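You operate a simulated robot arm through the tools that you are given. There is no shell and no other tool.

Carry out the task below with a simulated robot arm. There is one attempt and no reset: what you move stays moved.

JOB
Open the left cylinder slowly and bring the line gauge into the green.
Fine: crack the handwheel till its bank gauge stands, then open it fully; its bank's yellow lever open.

Only the result counts: the job must be done as asked and must still hold three seconds after the hand-in. Knocking over, shifting, dropping, spilling or breaking anything else fails it.

ROBOT AND FRAMES
A 7-joint arm with a fingered hand, fixed in place. Base frame: the origin is on the floor under the middle of its stand, x ahead of it, y to its left, z up. Units: m, rad, N and s.
It reaches about 1.023 m from its shoulder. Its first joint turns from -2.897 to 2.897 rad. Payload 4 kg.
Tool frame: the origin (TCP) lies between the finger pads and is the grasp point; the fingertips stand 0.03 m ahead of it; z points along the fingers, y is the line along which they close. The gripper opens to 0.104 m; its body begins 0.035 m behind the TCP. The gripper is a hand of 4 fingers: y runs from the thumb to the fingers, the wrist lies at [-0.015, -0.113, -0.19] in the tool frame, and closing takes about 1.5 s.
Orientation is told as [roll, pitch, yaw] about the base's x, y, z axes, in that order, counted from this pose: with the fingers straight down and the wrist toward the robot, the tool's x, y and z point along [0, 1, 0], [1, 0, 0] and [0, 0, -1] of the base frame.

CONTROLS
- The arm moves only by the tool apply_moves. Its argument "motion" is a list of rows, each an object of numbers (a shift or turn left out is 0, a gripper value left out holds the last): "tx", "ty", "tz": the shift along the tool's x, y, z in mm; "wx", "wy", "wz": the turn, a rotation vector about the tool's x, y, z in rad. In form: [{"tx": .., "ty": .., "tz": .., "wx": .., "wy": .., "wz": ..}, ...]. A call has 1 to 20 rows; each row is the pose to reach, as a shift and turn from the pose commanded when the call began, along the tool's axes at that moment. "gripper" is the gripper command, from -1 (shut) to 1 (fully open), values between in proportion, set as the call begins (left out, the last holds). Each row takes 0.2 s and may step no farther than 0.05 m and 0.15 rad from the row before; otherwise, or with a gripper value out of range, the whole call is refused. Where a pose cannot be reached the arm comes as near as it can. A force on the tool above 80 N (or 10 N above the force at the start of the call, whichever is more), or a blocked arm, ends the call early, and 0.2 s more pass. Each finger travels about 0.153 m/s and halts on what it meets, pressing with about 27 N; the grip force reading is that of the motor and also rises with nothing between the fingers. The clock runs only during rows and for 0.2 s after the last one: add rows that repeat a pose to give the fingers time. The reply holds the time, the measured pose of the TCP, the force on the tool along the base axes, the opening and the grip force, in the units named above and with some noise, with the torque about the TCP (base axes, N m) and any sound that the robot's microphone picked up, and new pictures: "views" is both (left out), scene, wrist or none.
- Cameras (640 x 400 px; columns grow to the right, rows downward): "scene" is fixed at [0.0501, -0.6498, 1.8054]; the picture's right is [0.61, -0.80, 0.00], its down [-0.51, -0.39, -0.76] and it looks along [0.61, 0.46, -0.64] (base axes); focal length 318 px, centre (320, 200). "wrist" rides on the gripper at [0.061, -0.092, -0.13] in the tool frame; the picture's right is [-0.81, 0.27, -0.52], its down [-0.53, -0.71, 0.46] and it looks along [-0.24, 0.64, 0.72] (tool axes); focal length 275 px, centre (320, 200). There is no depth. A picture from a camera that has moved, and an enlarged one, comes with that camera's place and axes in the base frame and with its lens.
- move_fingers(index, middle, ring, thumb_bend, thumb_turn): sets how far each is bent, from 0 (flat) to 1 (curled in); at 0.3 the hand is open as for a grip, at 0.7 the pads meet at the TCP. One left out holds its place. A second passes; each finger stops where it meets its share of the squeeze, and holds until it gets a number again. A gripper value or a shape takes the hand back. It gives what a move gives, with no picture; readings hold the bend of each and the force on the fingers (four entries, about 0 where the hand has none), thumb and palm. thumb_turn goes from beside the hand (0) to across from the fingers (1), as for a grip.
- hand_shape(shape): the hand has 4 fingers and takes this shape, open, in about a second: jaw (thumb against the fingers, like two jaws); tri (thumb and two fingers); tip (a fingertip pinch); poke (one finger out to press); point (the index stretched); flat (the hand flat); cup (the hand cupped); fist (a fist). The gripper value then closes the fingers along that shape, each until it touches; the sizes above hold for jaw. It gives what a move gives, with no picture.
- inspect(camera, box): a new picture of the part [left, top, right, bottom] of that camera's present view, enlarged. No time passes.
- finish_job(): hands the job in; it is judged then, once.

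Nothing tells you positions but the pictures and the camera data. Unless the task says otherwise, let go and move clear before handing in.

The tools are called after "Emit:" as name(argument=value, ...) on one line, values as JSON. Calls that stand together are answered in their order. apply_moves: Moves the arm, as the interface text tells. Its arguments: {"type":"object","properties":{"motion":{"type":"array","items":{"type":"object","properties":{"tx":{"type":"number"},"ty":{"type":"number"},"tz":{"type":"number"},"wx":{"type":"number"},"wy":{"type":"number"},"wz":{"type":"number"}}}},"gripper":{"type":"number"},"views":{"type":"string","enum":["both","scene","wrist","none"]}},"required":["motion"]} The other tools are called the same way: hand_shape (shape) gives the hand a shape; move_fingers (index, middle, ring, thumb_bend, thumb_turn) moves the fingers one by one; inspect (camera, box) takes an enlarged picture of a part of a camera's view; finish_job () hands the job in.

At the start:

```text
t: 0.0
tcp_pos: [0.303, -0.3516, 1.5149]
ee_rot: [0.001, -0.002, -0.002]
contact_force: [0.1, -1.1, 0.2]
torque: [-0.02, 0.01, -0.02]
finger_gap: 0.1039
grip_force: 0.1
shape: jaw
bend: [0.3, 0.3, 0.3, 0.3, 0.98]
finger forces: [0.0, 0.1, 0.0, 0.0, 0.0, 0.0]
```

scene: 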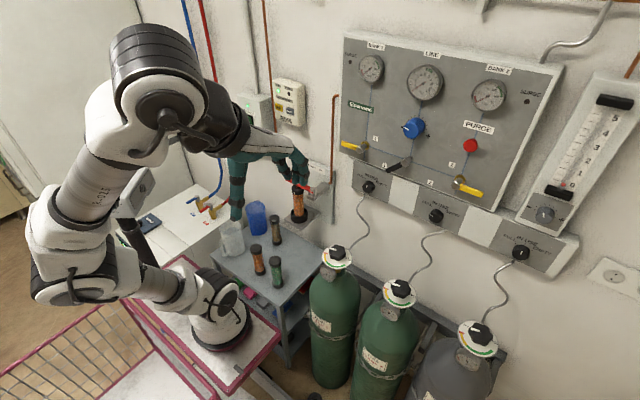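
wrist: 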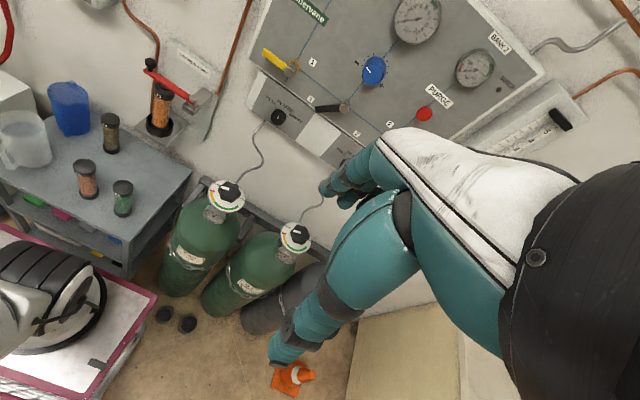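

I see a gas panel on the far wall with three cylinders below it (two green, one grey), each with a black handwheel knob and dial on top. I'll enlarge the views first to read the labels, levers and gauges.

Emit:
inspect(camera="scene", box=[330, 20, 570, 170])

Emit:
inspect(camera="scene", box=[330, 120, 570, 270])

Emit:
inspect(camera="scene", box=[290, 230, 530, 380])

Emit:
inspect(camera="wrist", box=[150, 160, 340, 280])

Emit:
inspect(camera="wrist", box=[240, 0, 500, 160])

```text
2.67 times, centred on (450, 95) of scene
camera zoom: at [0.0501, -0.6498, 1.8054], right [0.61, -0.8, 0.0], down [-0.51, -0.39, -0.76], along [0.61, 0.46, -0.64], focal length 847 px, centre (-27, 480)
```

zoom: 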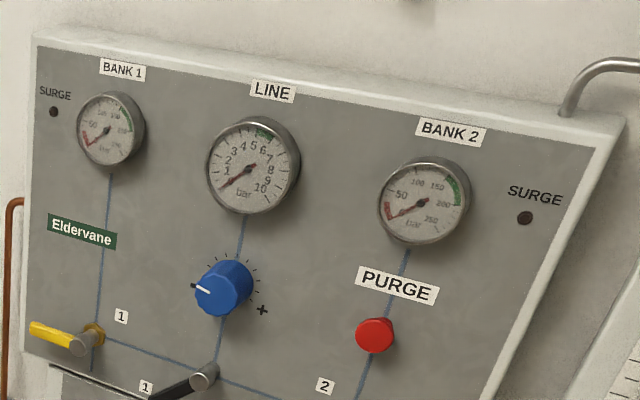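

```text
2.67 times, centred on (450, 195) of scene
camera zoom: at [0.0501, -0.6498, 1.8054], right [0.61, -0.8, 0.0], down [-0.51, -0.39, -0.76], along [0.61, 0.46, -0.64], focal length 847 px, centre (-27, 213)
```

zoom: 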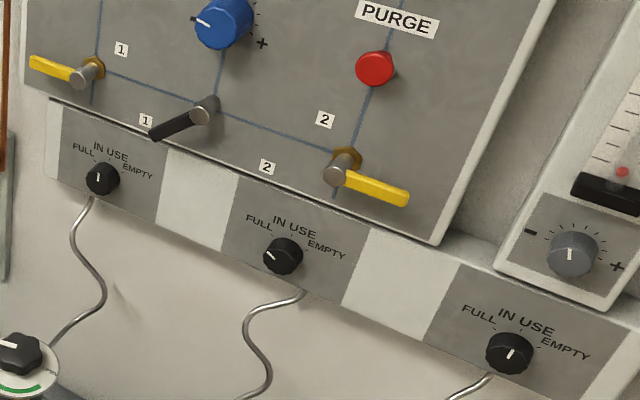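

```text
2.67 times, centred on (410, 305) of scene
camera zoom: at [0.0501, -0.6498, 1.8054], right [0.61, -0.8, 0.0], down [-0.51, -0.39, -0.76], along [0.61, 0.46, -0.64], focal length 847 px, centre (80, -80)
```

zoom: 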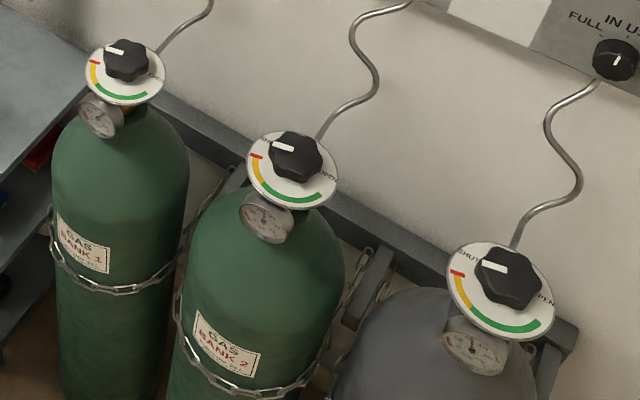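

```text
3.33 times, centred on (245, 220) of wrist
camera zoom: at [0.2105, -0.2884, 1.6448], right [0.27, -0.81, 0.52], down [-0.71, -0.53, -0.46], along [0.65, -0.24, -0.72], focal length 918 px, centre (570, 133)
```

zoom: 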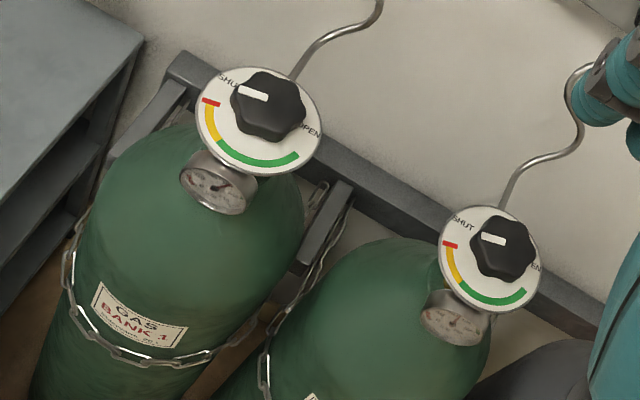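

```text
2.46 times, centred on (370, 80) of wrist
camera zoom: at [0.2105, -0.2884, 1.6448], right [0.27, -0.81, 0.52], down [-0.71, -0.53, -0.46], along [0.65, -0.24, -0.72], focal length 678 px, centre (197, 495)
```

zoom: 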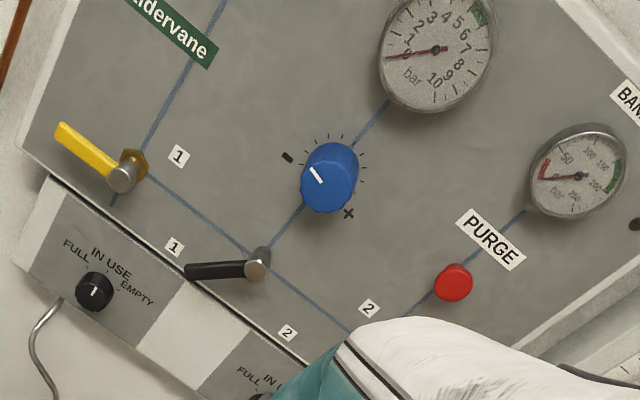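

The left-most green cylinder is labelled GAS BANK 1. Its knob points at SHUT at about (0.67, -0.255, 0.946), and the dial opens counter-clockwise as seen from above. Bank gauge 1 and LINE both read about zero, yellow lever 1 lies across its pipe near (0.82, -0.23, 1.28), and the blue regulator is near (0.81, -0.38, 1.40). I'll move above the left handwheel first.

Emit:
apply_moves(motion=[{"tx": 8, "ty": 31, "tz": 30}, {"tx": 16, "ty": 62, "tz": 60}, {"tx": 24, "ty": 93, "tz": 90}, {"tx": 32, "ty": 123, "tz": 120}, {"tx": 40, "ty": 154, "tz": 150}, {"tx": 48, "ty": 185, "tz": 180}, {"tx": 56, "ty": 216, "tz": 210}, {"tx": 64, "ty": 247, "tz": 240}, {"tx": 72, "ty": 278, "tz": 270}, {"tx": 80, "ty": 309, "tz": 300}, {"tx": 88, "ty": 339, "tz": 330}, {"tx": 97, "ty": 370, "tz": 360}, {"tx": 97, "ty": 370, "tz": 360}], gripper=1)

```text
t: 2.8
tcp_pos: [0.6765, -0.2501, 1.1581]
ee_rot: [-0.003, -0.001, -0.003]
contact_force: [-0.3, -0.4, -0.4]
torque: [0.01, 0.0, -0.02]
finger_gap: 0.1037
grip_force: 0.1
shape: jaw
bend: [0.3, 0.3, 0.3, 0.3, 0.98]
finger forces: [0.0, 0.0, 0.0, 0.1, 0.0, 0.0]
camera wrist: at [0.5834, -0.1889, 1.2866], right [0.27, -0.81, 0.52], down [-0.71, -0.53, -0.46], along [0.65, -0.25, -0.72], focal length 275 px, centre (320, 200)
```

scene: 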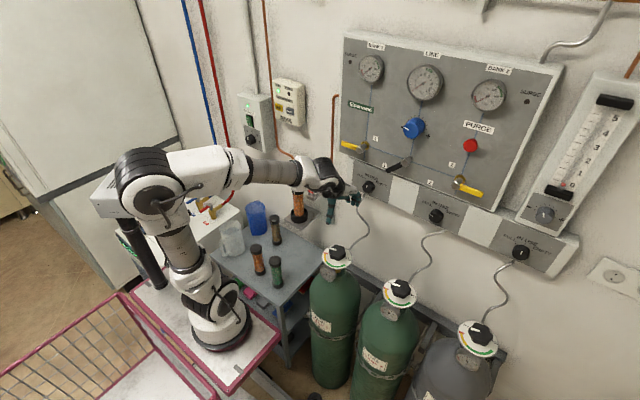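
wrist: 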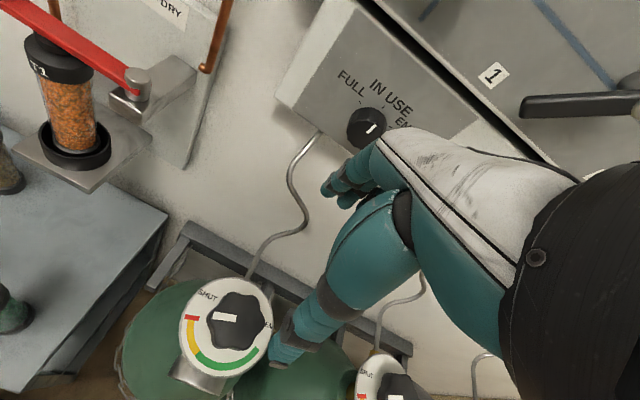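

The hand is above the left handwheel with the fingers straddling it along base x. I'll enlarge the wrist view to fix the knob's centre, its height and the dial scale.

Emit:
inspect(camera="wrist", box=[140, 250, 340, 400])

Emit:
inspect(camera="scene", box=[290, 150, 390, 300])

```text
2.67 times, centred on (240, 325) of wrist
camera zoom: at [0.5834, -0.1889, 1.2866], right [0.27, -0.81, 0.52], down [-0.71, -0.53, -0.46], along [0.65, -0.25, -0.72], focal length 734 px, centre (533, -133)
```

zoom: 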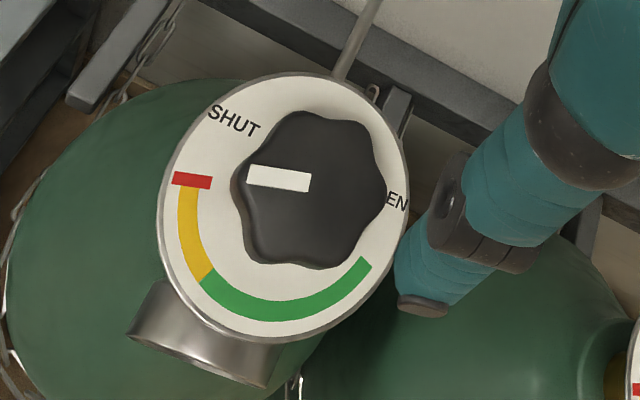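

```text
2.67 times, centred on (340, 225) of scene
camera zoom: at [0.0501, -0.6498, 1.8054], right [0.61, -0.8, 0.0], down [-0.51, -0.39, -0.76], along [0.61, 0.46, -0.64], focal length 847 px, centre (267, 133)
```

zoom: 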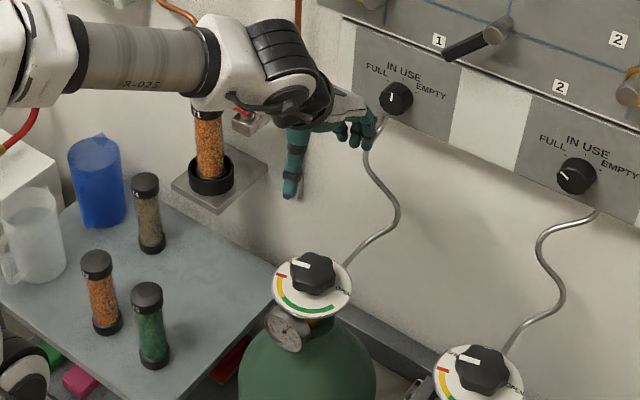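

The pointer sits at SHUT, toward +y. The yellow arc covers about the first 55° counter-clockwise and the green ends after about 165°. I'll move down to just above the knob and look again to get its position more exactly.

Emit:
apply_moves(motion=[{"tx": -4, "ty": -6, "tz": 30}, {"tx": -8, "ty": -12, "tz": 60}, {"tx": -8, "ty": -12, "tz": 90}, {"tx": -8, "ty": -12, "tz": 100}, {"tx": -8, "ty": -12, "tz": 100}])

Emit:
inspect(camera="wrist", box=[140, 200, 400, 400])

Emit:
inspect(camera="scene", box=[290, 180, 410, 300])

```text
t: 4.0
tcp_pos: [0.6648, -0.2609, 1.0566]
ee_rot: [-0.002, -0.002, -0.003]
contact_force: [-0.6, 0.0, -0.6]
torque: [-0.03, -0.03, 0.03]
finger_gap: 0.1037
grip_force: 0.1
shape: jaw
bend: [0.3, 0.3, 0.3, 0.3, 0.98]
finger forces: [0.0, 0.1, 0.0, 0.0, 0.0, 0.0]
camera wrist: at [0.5708, -0.1977, 1.1856], right [0.27, -0.81, 0.52], down [-0.71, -0.53, -0.46], along [0.65, -0.25, -0.72], focal length 275 px, centre (320, 200)
```

scene: 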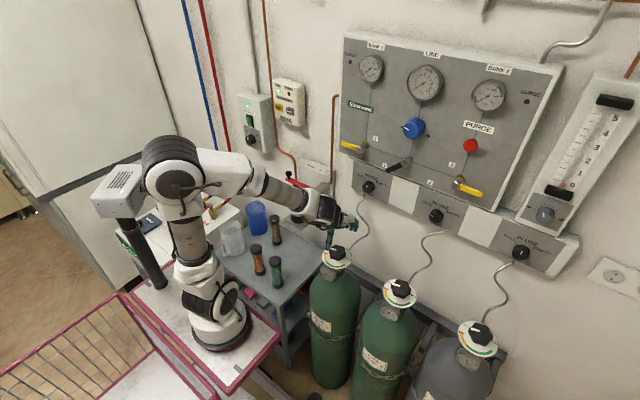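
wrist: 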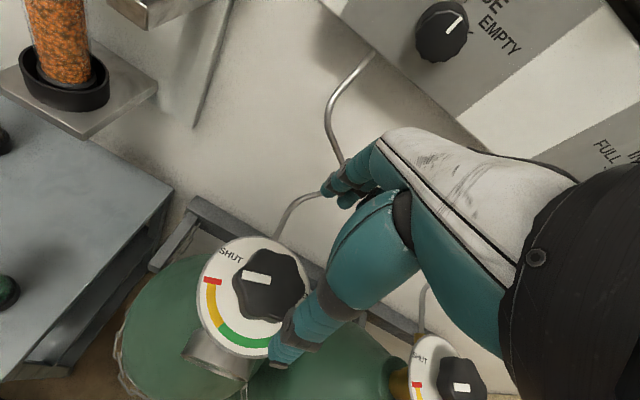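

```text
2.00 times, centred on (270, 300) of wrist
camera zoom: at [0.5708, -0.1977, 1.1856], right [0.27, -0.81, 0.52], down [-0.71, -0.53, -0.46], along [0.65, -0.25, -0.72], focal length 551 px, centre (420, 0)
```

zoom: 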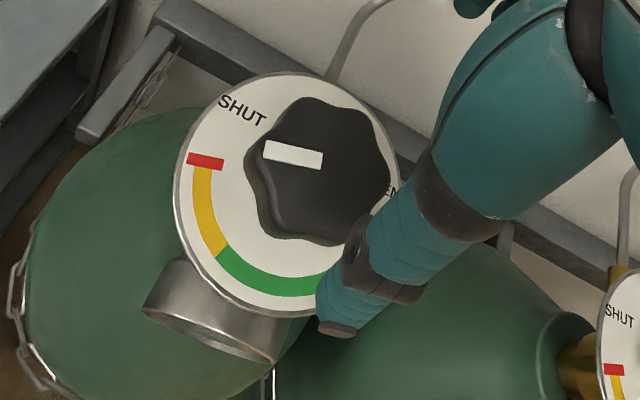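

```text
3.33 times, centred on (350, 240) of scene
camera zoom: at [0.0501, -0.6498, 1.8054], right [0.61, -0.8, 0.0], down [-0.51, -0.39, -0.76], along [0.61, 0.46, -0.64], focal length 1059 px, centre (220, 67)
```

zoom: 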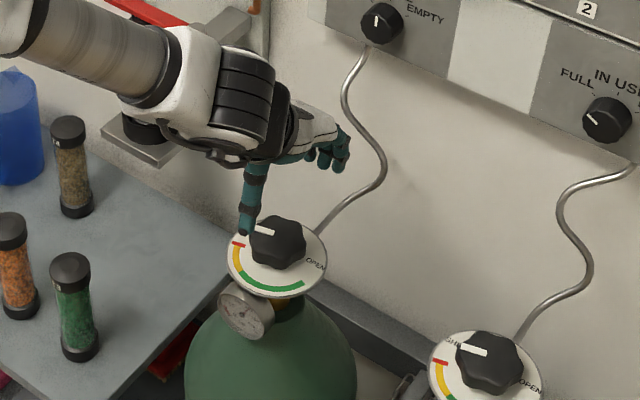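

The dial plate is at z≈0.938, the knob top is at z≈0.976, and the knob axis is near (0.655, -0.256). While still above it, I'll centre and pre-rotate the hand clockwise, to leave a long counter-clockwise stroke once it is gripped.

Emit:
apply_moves(motion=[{"tx": 3, "ty": -8, "wz": 0.14}, {"tx": 3, "ty": -8, "wz": 0.28}, {"tx": 3, "ty": -8, "wz": 0.42}, {"tx": 3, "ty": -8, "wz": 0.56}, {"tx": 3, "ty": -8, "wz": 0.7}, {"tx": 3, "ty": -8, "wz": 0.84}, {"tx": 3, "ty": -8, "wz": 0.98}, {"tx": 3, "ty": -8, "wz": 1.12}, {"tx": 3, "ty": -8, "wz": 1.26}, {"tx": 3, "ty": -8, "wz": 1.4}, {"tx": 3, "ty": -8, "wz": 1.4}])

```text
t: 6.4
tcp_pos: [0.6551, -0.2572, 1.0567]
ee_rot: [0.002, -0.002, -1.403]
contact_force: [0.0, 0.4, 0.4]
torque: [-0.02, -0.02, 0.03]
finger_gap: 0.1037
grip_force: 0.0
shape: jaw
bend: [0.3, 0.3, 0.3, 0.3, 0.98]
finger forces: [0.1, 0.0, 0.0, 0.0, 0.0, 0.1]
camera wrist: at [0.6986, -0.1555, 1.1858], right [-0.75, -0.41, 0.52], down [-0.64, 0.61, -0.46], along [-0.13, -0.68, -0.72], focal length 275 px, centre (320, 200)
```

scene: 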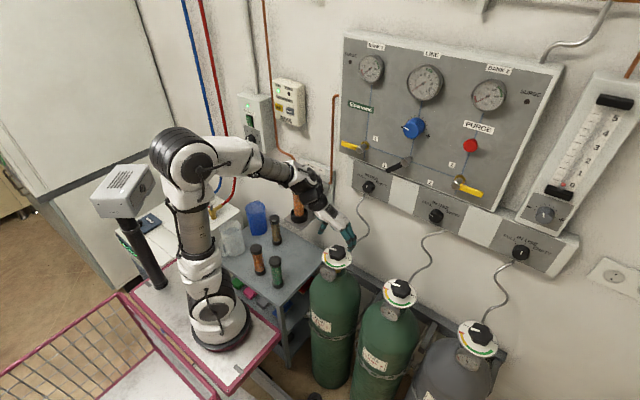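
wrist: 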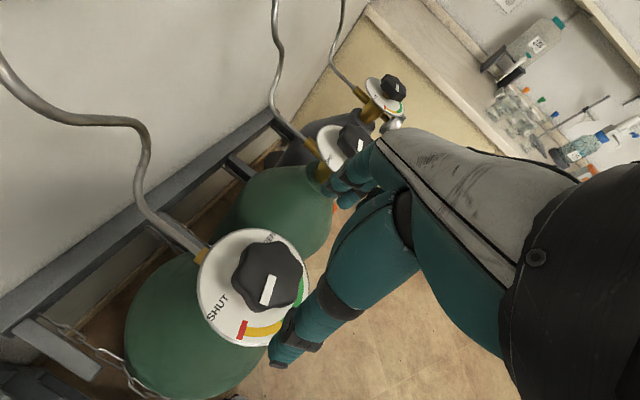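

The yaw of -1.4 was reached easily. This new angle gives a second line of sight on the knob, so I'll check the centring from it.

Emit:
inspect(camera="wrist", box=[180, 210, 340, 380])

```text
2.35 times, centred on (260, 295) of wrist
camera zoom: at [0.6986, -0.1555, 1.1858], right [-0.75, -0.41, 0.52], down [-0.64, 0.61, -0.46], along [-0.13, -0.68, -0.72], focal length 648 px, centre (461, -24)
```

zoom: 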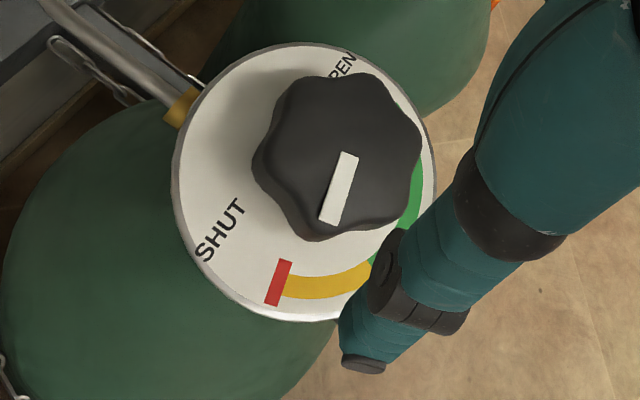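

The knob axis is about 4 mm from the hand's present centre. I'll correct that and lower the hand, keeping the fingertips about 1 cm above the dial plate.

Emit:
apply_moves(motion=[{"tx": 4, "ty": -1, "tz": 20}, {"tx": 4, "ty": -1, "tz": 40}, {"tx": 4, "ty": -1, "tz": 55}, {"tx": 4, "ty": -1, "tz": 67}, {"tx": 4, "ty": -1, "tz": 77}, {"tx": 4, "ty": -1, "tz": 77}])

Emit:
inspect(camera="scene", box=[290, 190, 400, 290])

Emit:
inspect(camera="scene", box=[335, 30, 455, 110])

```text
t: 7.8
tcp_pos: [0.658, -0.2537, 0.9796]
ee_rot: [0.001, -0.001, -1.4]
contact_force: [0.5, 0.0, -0.3]
torque: [-0.01, -0.02, 0.02]
finger_gap: 0.1038
grip_force: 0.1
shape: jaw
bend: [0.3, 0.3, 0.3, 0.3, 0.98]
finger forces: [0.1, 0.0, 0.0, 0.0, 0.0, 0.1]
camera wrist: at [0.7022, -0.1531, 1.1091], right [-0.75, -0.41, 0.52], down [-0.64, 0.61, -0.46], along [-0.13, -0.68, -0.72], focal length 275 px, centre (320, 200)
```

scene: 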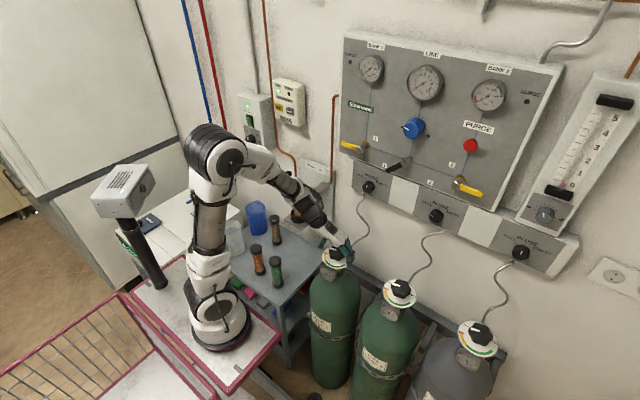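
wrist: 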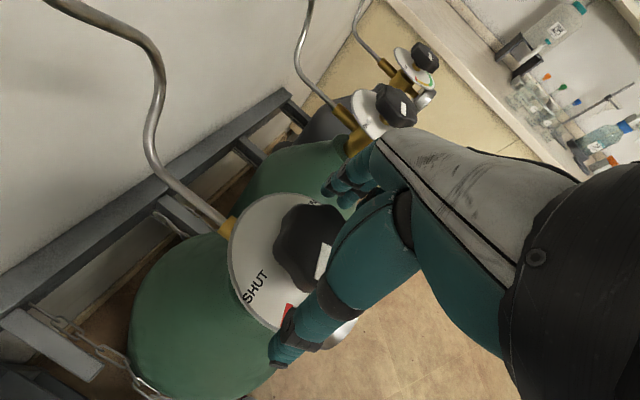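

```text
4.00 times, centred on (345, 240) of scene
camera zoom: at [0.0501, -0.6498, 1.8054], right [0.61, -0.8, 0.0], down [-0.51, -0.39, -0.76], along [0.61, 0.46, -0.64], focal length 1271 px, centre (220, 40)
```

zoom: 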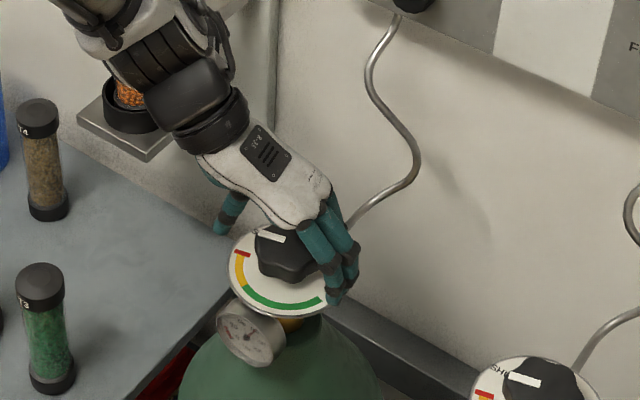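

```text
5.00 times, centred on (395, 70) of scene
camera zoom: at [0.0501, -0.6498, 1.8054], right [0.61, -0.8, 0.0], down [-0.51, -0.39, -0.76], along [0.61, 0.46, -0.64], focal length 1589 px, centre (-55, 850)
```

zoom: 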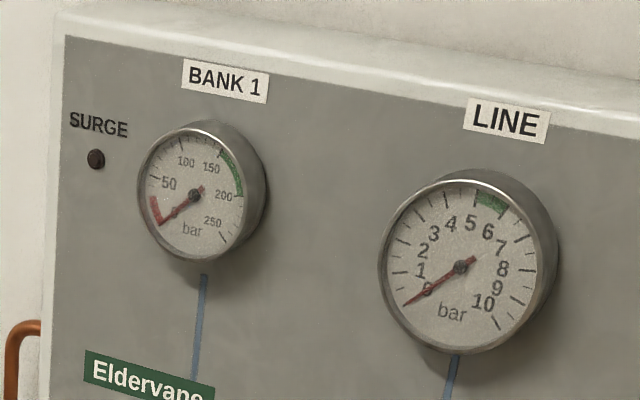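

The fingers straddle the knob cleanly with no contact yet. The scene view shows the gauges well: LINE green is about 5–6 bar and BANK 1 green is about 150–200. Next I'll close on the knob.

Emit:
apply_moves(motion=[{"tx": 0}, {"tx": 0}, {"tx": 0}, {"tx": 0}, {"tx": 0}, {"tx": 0}, {"tx": 0}, {"tx": 0}], gripper=-1)

Emit:
inspect(camera="scene", box=[290, 190, 400, 290])

```text
t: 9.6
tcp_pos: [0.6589, -0.2543, 0.9783]
ee_rot: [0.002, -0.001, -1.4]
contact_force: [-1.9, 4.1, -1.9]
torque: [0.06, 0.0, -0.01]
finger_gap: 0.0516
grip_force: 26.6
shape: jaw
bend: [0.29, 0.41, 0.42, 0.72, 1.0]
finger forces: [13.4, 7.2, 0.1, 0.0, 25.4, 0.0]
camera wrist: at [0.7021, -0.1529, 1.1092], right [-0.75, -0.41, 0.52], down [-0.64, 0.61, -0.46], along [-0.13, -0.68, -0.72], focal length 275 px, centre (320, 200)
```

scene: 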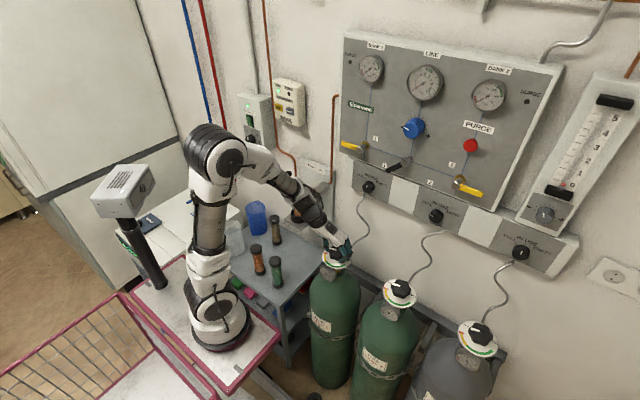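
wrist: 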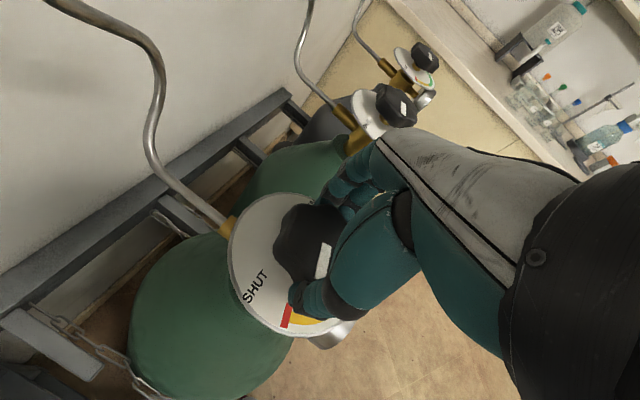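

```text
4.00 times, centred on (345, 240) of scene
camera zoom: at [0.0501, -0.6498, 1.8054], right [0.61, -0.8, 0.0], down [-0.51, -0.39, -0.76], along [0.61, 0.46, -0.64], focal length 1271 px, centre (220, 40)
```

zoom: 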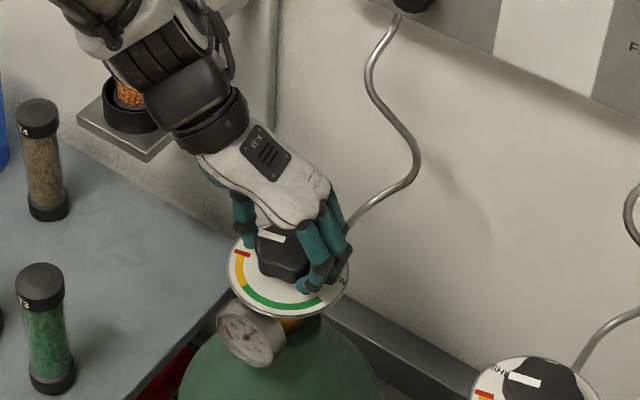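

The grip is firm on the knob (thumb about 25 N against index and middle about 20 N). I'll crack it about 0.3 rad counter-clockwise, slowly, and watch the bank gauge and the SURGE lamp.

Emit:
apply_moves(motion=[{"wz": -0.05}, {"wz": -0.1}, {"wz": -0.15}, {"wz": -0.2}, {"wz": -0.25}, {"wz": -0.3}, {"wz": -0.3}])

Emit:
inspect(camera="scene", box=[290, 190, 400, 290])

Emit:
inspect(camera="scene", box=[335, 30, 455, 110])

Emit:
inspect(camera="wrist", box=[200, 170, 400, 370])

```text
t: 11.2
tcp_pos: [0.6588, -0.2562, 0.981]
ee_rot: [0.003, -0.003, -1.101]
contact_force: [-8.2, 5.9, 0.2]
torque: [0.1, 0.18, -0.04]
finger_gap: 0.0509
grip_force: 27.4
shape: jaw
bend: [0.29, 0.42, 0.42, 0.72, 1.0]
finger forces: [13.0, 7.5, 0.1, 0.0, 29.2, 0.1]
camera wrist: at [0.6697, -0.1451, 1.1089], right [-0.6, -0.61, 0.52], down [-0.8, 0.39, -0.46], along [0.08, -0.69, -0.72], focal length 275 px, centre (320, 200)
```

scene: 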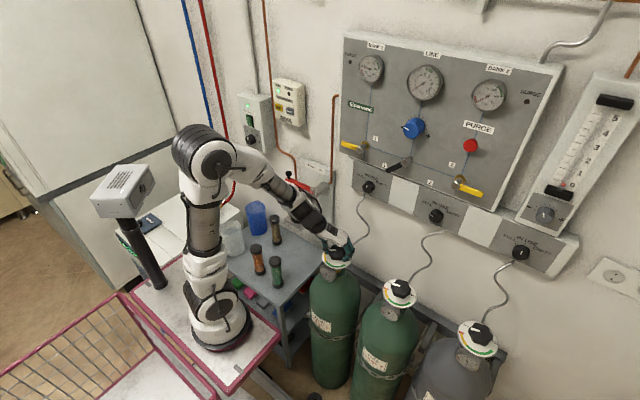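
wrist: 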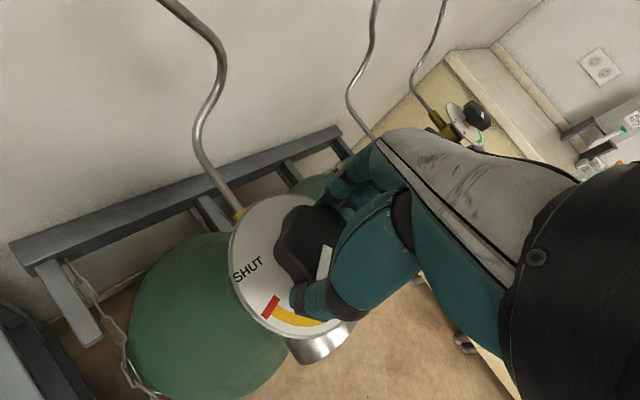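

```text
4.00 times, centred on (345, 240) of scene
camera zoom: at [0.0501, -0.6498, 1.8054], right [0.61, -0.8, 0.0], down [-0.51, -0.39, -0.76], along [0.61, 0.46, -0.64], focal length 1271 px, centre (220, 40)
```

zoom: 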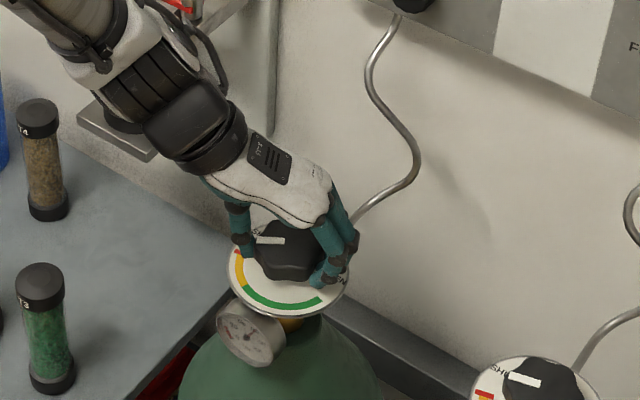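

```text
5.00 times, centred on (395, 70) of scene
camera zoom: at [0.0501, -0.6498, 1.8054], right [0.61, -0.8, 0.0], down [-0.51, -0.39, -0.76], along [0.61, 0.46, -0.64], focal length 1589 px, centre (-55, 850)
```

zoom: 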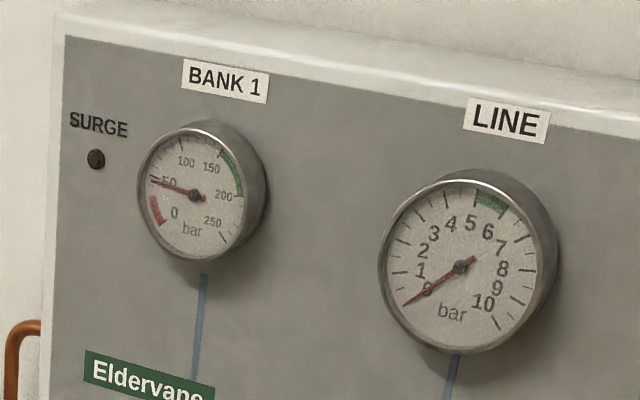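

```text
2.00 times, centred on (300, 270) of wrist
camera zoom: at [0.6697, -0.1451, 1.1089], right [-0.6, -0.61, 0.52], down [-0.8, 0.39, -0.46], along [0.08, -0.69, -0.72], focal length 551 px, centre (360, 60)
```

zoom: 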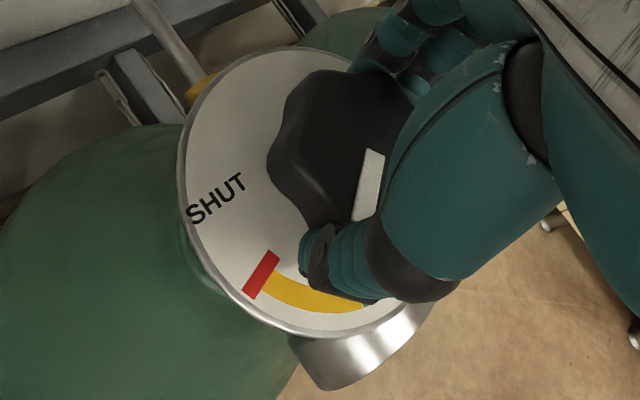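

The knob turned with the hand. Bank 1 is rising (about 50 bar) and the SURGE lamp is dark. I'll hold here until the gauge stops moving.

Emit:
apply_moves(motion=[{"tx": 0}, {"tx": 0}, {"tx": 0}, {"tx": 0}, {"tx": 0}, {"tx": 0}, {"tx": 0}, {"tx": 0}, {"tx": 0}, {"tx": 0}], views="none")

Emit:
inspect(camera="scene", box=[335, 30, 455, 110])

Emit:
apply_moves(motion=[{"tx": 0}, {"tx": 0}, {"tx": 0}, {"tx": 0}, {"tx": 0}, {"tx": 0}, {"tx": 0}, {"tx": 0}, {"tx": 0}, {"tx": 0}], views="none")

Emit:
inspect(camera="scene", box=[335, 30, 455, 110])

```text
t: 13.4
tcp_pos: [0.6586, -0.2554, 0.979]
ee_rot: [0.002, -0.003, -1.101]
contact_force: [-7.0, 5.6, 0.9]
torque: [0.11, 0.14, -0.04]
finger_gap: 0.0509
grip_force: 26.6
shape: jaw
bend: [0.29, 0.42, 0.42, 0.72, 1.0]
finger forces: [13.2, 7.6, 0.0, 0.0, 29.4, 0.0]
```

```text
5.00 times, centred on (395, 70) of scene
camera zoom: at [0.0501, -0.6498, 1.8054], right [0.61, -0.8, 0.0], down [-0.51, -0.39, -0.76], along [0.61, 0.46, -0.64], focal length 1589 px, centre (-55, 850)
```

zoom: 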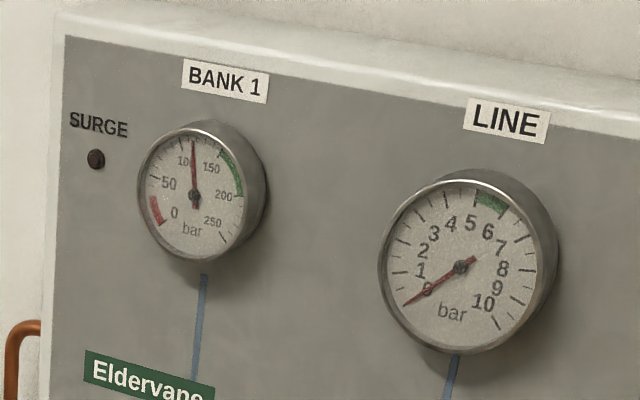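

```text
t: 15.6
tcp_pos: [0.6594, -0.2558, 0.9798]
ee_rot: [0.002, -0.004, -1.102]
contact_force: [-7.1, 6.2, 0.9]
torque: [0.14, 0.17, 0.01]
finger_gap: 0.0514
grip_force: 27.0
shape: jaw
bend: [0.29, 0.42, 0.42, 0.72, 1.0]
finger forces: [13.1, 7.6, 0.0, 0.0, 29.3, 0.1]
```

```text
5.00 times, centred on (395, 70) of scene
camera zoom: at [0.0501, -0.6498, 1.8054], right [0.61, -0.8, 0.0], down [-0.51, -0.39, -0.76], along [0.61, 0.46, -0.64], focal length 1589 px, centre (-55, 850)
```

zoom: 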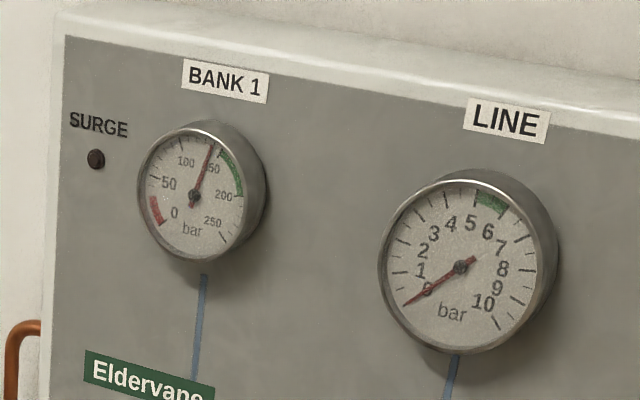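

Bank 1 is still creeping up (about 145 bar). I'll keep waiting.

Emit:
apply_moves(motion=[{"tx": 0}, {"tx": 0}, {"tx": 0}, {"tx": 0}, {"tx": 0}, {"tx": 0}, {"tx": 0}, {"tx": 0}, {"tx": 0}, {"tx": 0}, {"tx": 0}, {"tx": 0}, {"tx": 0}, {"tx": 0}, {"tx": 0}], views="none")

Emit:
inspect(camera="scene", box=[335, 30, 455, 110])

Emit:
apply_moves(motion=[{"tx": 0}, {"tx": 0}, {"tx": 0}, {"tx": 0}, {"tx": 0}, {"tx": 0}, {"tx": 0}, {"tx": 0}, {"tx": 0}, {"tx": 0}, {"tx": 0}, {"tx": 0}, {"tx": 0}, {"tx": 0}, {"tx": 0}], views="none")

Emit:
inspect(camera="scene", box=[335, 30, 455, 110])

```text
t: 18.8
tcp_pos: [0.6579, -0.2556, 0.9802]
ee_rot: [0.002, -0.001, -1.1]
contact_force: [-8.3, 6.5, 1.2]
torque: [0.11, 0.15, -0.01]
finger_gap: 0.0512
grip_force: 27.3
shape: jaw
bend: [0.29, 0.42, 0.42, 0.72, 1.0]
finger forces: [13.0, 7.5, 0.0, 0.1, 29.3, 0.0]
```

```text
5.00 times, centred on (395, 70) of scene
camera zoom: at [0.0501, -0.6498, 1.8054], right [0.61, -0.8, 0.0], down [-0.51, -0.39, -0.76], along [0.61, 0.46, -0.64], focal length 1589 px, centre (-55, 850)
```

zoom: 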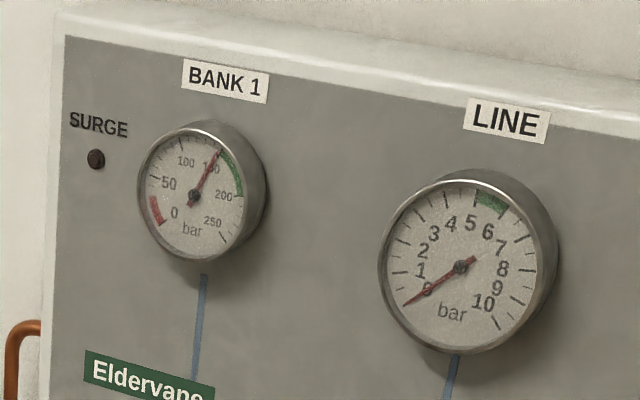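

```text
t: 22.0
tcp_pos: [0.658, -0.2553, 0.9782]
ee_rot: [0.001, -0.002, -1.1]
contact_force: [-6.5, 5.3, 0.5]
torque: [0.14, 0.19, -0.02]
finger_gap: 0.0511
grip_force: 27.2
shape: jaw
bend: [0.29, 0.42, 0.42, 0.72, 1.0]
finger forces: [12.9, 7.7, 0.0, 0.0, 29.3, 0.1]
```

```text
5.00 times, centred on (395, 70) of scene
camera zoom: at [0.0501, -0.6498, 1.8054], right [0.61, -0.8, 0.0], down [-0.51, -0.39, -0.76], along [0.61, 0.46, -0.64], focal length 1589 px, centre (-55, 850)
```

zoom: 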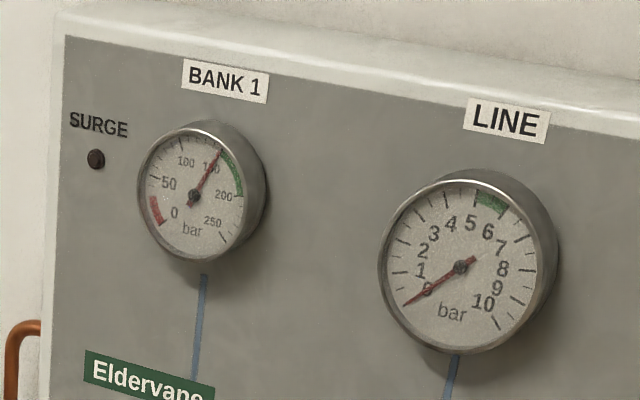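

The bank needle has almost stopped near 155 bar. I'll wait one more interval to be sure it stands.

Emit:
apply_moves(motion=[{"tx": 0}, {"tx": 0}, {"tx": 0}, {"tx": 0}, {"tx": 0}, {"tx": 0}, {"tx": 0}, {"tx": 0}, {"tx": 0}, {"tx": 0}, {"tx": 0}, {"tx": 0}, {"tx": 0}, {"tx": 0}, {"tx": 0}, {"tx": 0}, {"tx": 0}, {"tx": 0}, {"tx": 0}, {"tx": 0}], views="none")

Emit:
inspect(camera="scene", box=[335, 30, 415, 90])

Emit:
apply_moves(motion=[{"tx": 0}, {"tx": 0}, {"tx": 0}, {"tx": 0}, {"tx": 0}, {"tx": 0}, {"tx": 0}, {"tx": 0}, {"tx": 0}, {"tx": 0}], views="none")

Emit:
inspect(camera="scene", box=[335, 30, 415, 90])

```text
t: 26.2
tcp_pos: [0.6584, -0.2557, 0.9792]
ee_rot: [0.002, -0.001, -1.101]
contact_force: [-6.7, 7.0, 0.7]
torque: [0.11, 0.13, -0.03]
finger_gap: 0.0509
grip_force: 26.8
shape: jaw
bend: [0.29, 0.42, 0.42, 0.72, 1.0]
finger forces: [13.0, 7.5, 0.1, 0.1, 29.2, 0.0]
```

```text
6.67 times, centred on (375, 60) of scene
camera zoom: at [0.0501, -0.6498, 1.8054], right [0.61, -0.8, 0.0], down [-0.51, -0.39, -0.76], along [0.61, 0.46, -0.64], focal length 2118 px, centre (-47, 1133)
```

zoom: 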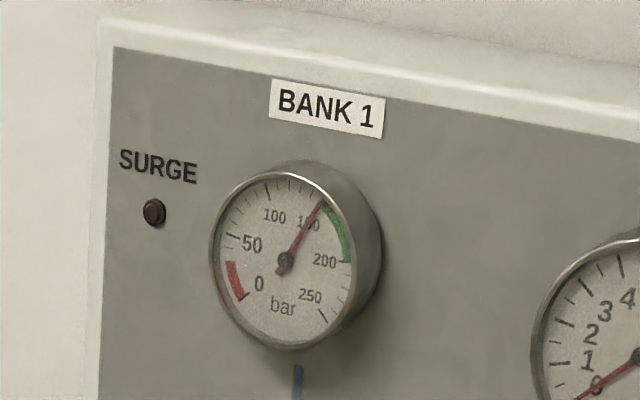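

```text
t: 28.4
tcp_pos: [0.6573, -0.2551, 0.9791]
ee_rot: [0.001, -0.003, -1.102]
contact_force: [-8.0, 6.5, 0.5]
torque: [0.11, 0.17, -0.03]
finger_gap: 0.0511
grip_force: 27.0
shape: jaw
bend: [0.29, 0.42, 0.42, 0.72, 1.0]
finger forces: [13.0, 7.6, 0.0, 0.1, 29.3, 0.0]
```

```text
6.67 times, centred on (375, 60) of scene
camera zoom: at [0.0501, -0.6498, 1.8054], right [0.61, -0.8, 0.0], down [-0.51, -0.39, -0.76], along [0.61, 0.46, -0.64], focal length 2118 px, centre (-47, 1133)
```

zoom: 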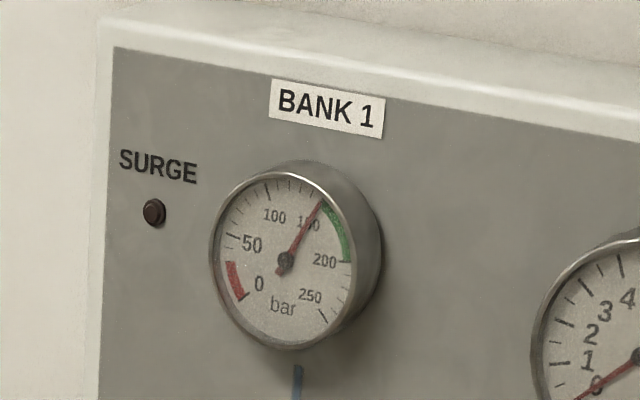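

The bank 1 gauge now stands at about 150 bar with SURGE still dark. I'll continue opening the wheel smoothly.

Emit:
apply_moves(motion=[{"wz": -0.08}, {"wz": -0.16}, {"wz": -0.24}, {"wz": -0.32}, {"wz": -0.4}, {"wz": -0.48}, {"wz": -0.56}, {"wz": -0.64}, {"wz": -0.72}, {"wz": -0.8}, {"wz": -0.88}, {"wz": -0.96}, {"wz": -1.04}, {"wz": -1.12}, {"wz": -1.2}, {"wz": -1.2}])

Emit:
inspect(camera="scene", box=[335, 30, 415, 90])

Emit:
inspect(camera="scene", box=[290, 190, 400, 290])

Emit:
inspect(camera="wrist", box=[200, 170, 400, 370])

```text
t: 31.8
tcp_pos: [0.6607, -0.2528, 0.9805]
ee_rot: [-0.001, -0.002, 0.102]
contact_force: [35.4, 34.9, 5.2]
torque: [0.46, -0.66, 0.27]
finger_gap: 0.0339
grip_force: 26.8
shape: jaw
bend: [0.75, 0.44, 0.43, 0.93, 0.94]
finger forces: [11.9, 5.2, 0.0, 0.1, 33.7, 0.1]
camera wrist: at [0.5613, -0.2004, 1.109], right [0.36, -0.78, 0.52], down [-0.65, -0.6, -0.46], along [0.67, -0.18, -0.72], focal length 275 px, centre (320, 200)
```

scene: 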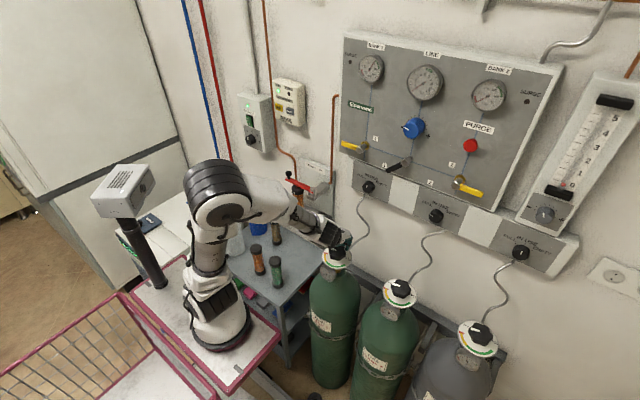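
wrist: 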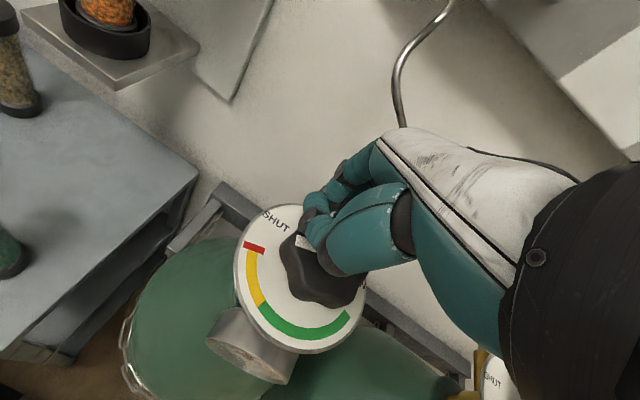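

```text
6.67 times, centred on (375, 60) of scene
camera zoom: at [0.0501, -0.6498, 1.8054], right [0.61, -0.8, 0.0], down [-0.51, -0.39, -0.76], along [0.61, 0.46, -0.64], focal length 2118 px, centre (-47, 1133)
```

zoom: 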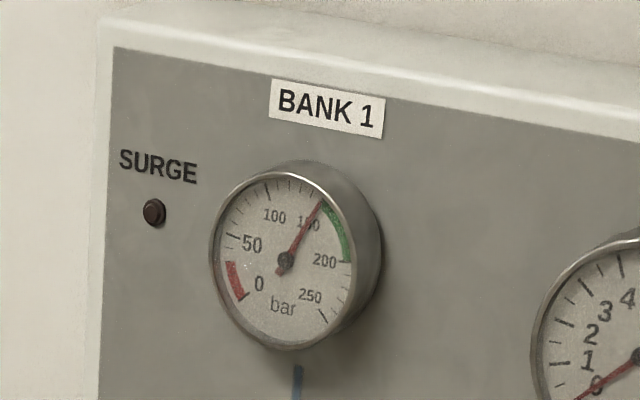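

```text
4.00 times, centred on (345, 240) of scene
camera zoom: at [0.0501, -0.6498, 1.8054], right [0.61, -0.8, 0.0], down [-0.51, -0.39, -0.76], along [0.61, 0.46, -0.64], focal length 1271 px, centre (220, 40)
```

zoom: 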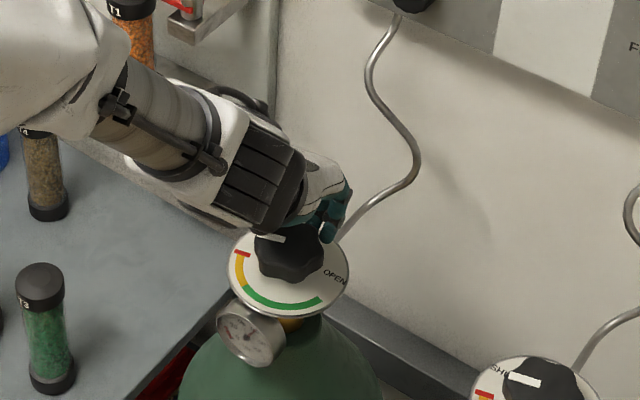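

```text
2.00 times, centred on (300, 270) of wrist
camera zoom: at [0.5613, -0.2004, 1.109], right [0.36, -0.78, 0.52], down [-0.65, -0.6, -0.46], along [0.67, -0.18, -0.72], focal length 551 px, centre (360, 60)
```

zoom: 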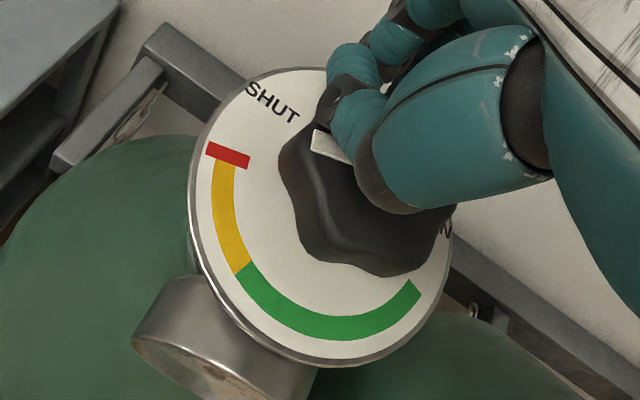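

The grip slipped as I turned: the pointer is still near its cracked position, and the index finger slid off a lobe. I'll let go, lift slightly and check how the fingers sit relative to the knob before regripping.

Emit:
apply_moves(motion=[{"tx": 0}, {"tx": 0}, {"tx": 0}, {"tx": 0}, {"tx": 0}, {"tx": 0}, {"tx": 0}], gripper=1)

Emit:
inspect(camera="scene", box=[290, 190, 400, 290])

Emit:
inspect(camera="wrist", box=[200, 150, 420, 370])

```text
t: 33.4
tcp_pos: [0.6581, -0.2547, 0.9807]
ee_rot: [-0.004, -0.003, 0.099]
contact_force: [0.2, -0.4, 0.8]
torque: [0.01, -0.02, 0.0]
finger_gap: 0.1037
grip_force: 0.1
shape: jaw
bend: [0.3, 0.3, 0.3, 0.3, 0.97]
finger forces: [0.0, 0.1, 0.0, 0.0, 0.0, 0.0]
camera wrist: at [0.5603, -0.2026, 1.1089], right [0.35, -0.78, 0.52], down [-0.66, -0.6, -0.46], along [0.67, -0.18, -0.72], focal length 275 px, centre (320, 200)
```

scene: 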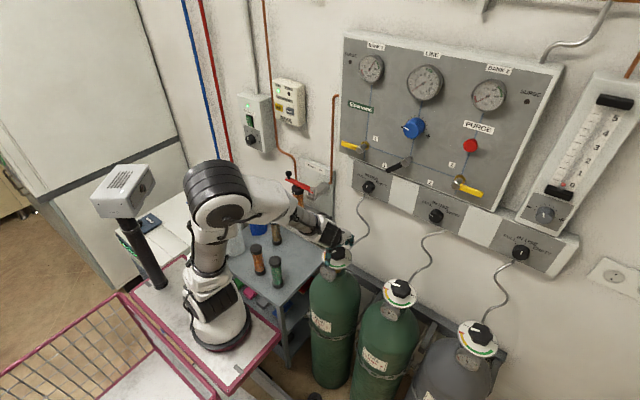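
wrist: 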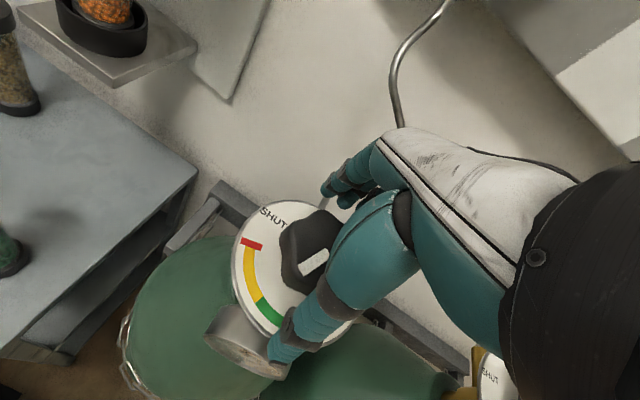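

```text
4.00 times, centred on (345, 240) of scene
camera zoom: at [0.0501, -0.6498, 1.8054], right [0.61, -0.8, 0.0], down [-0.51, -0.39, -0.76], along [0.61, 0.46, -0.64], focal length 1271 px, centre (220, 40)
```

zoom: 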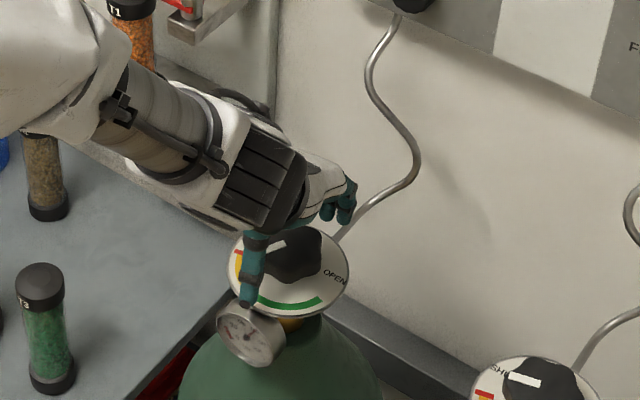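

```text
1.82 times, centred on (310, 260) of wrist
camera zoom: at [0.5603, -0.2026, 1.1089], right [0.35, -0.78, 0.52], down [-0.66, -0.6, -0.46], along [0.67, -0.18, -0.72], focal length 500 px, centre (338, 91)
```

zoom: 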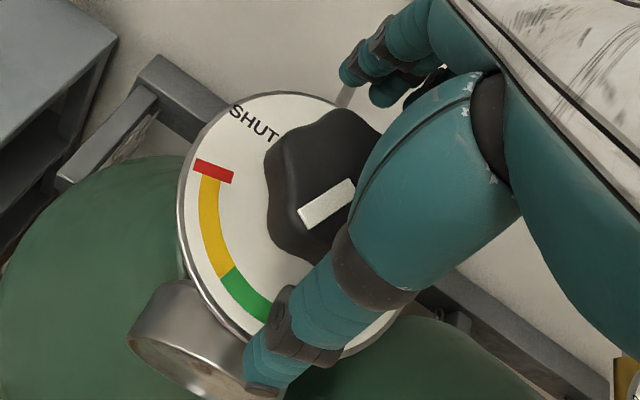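

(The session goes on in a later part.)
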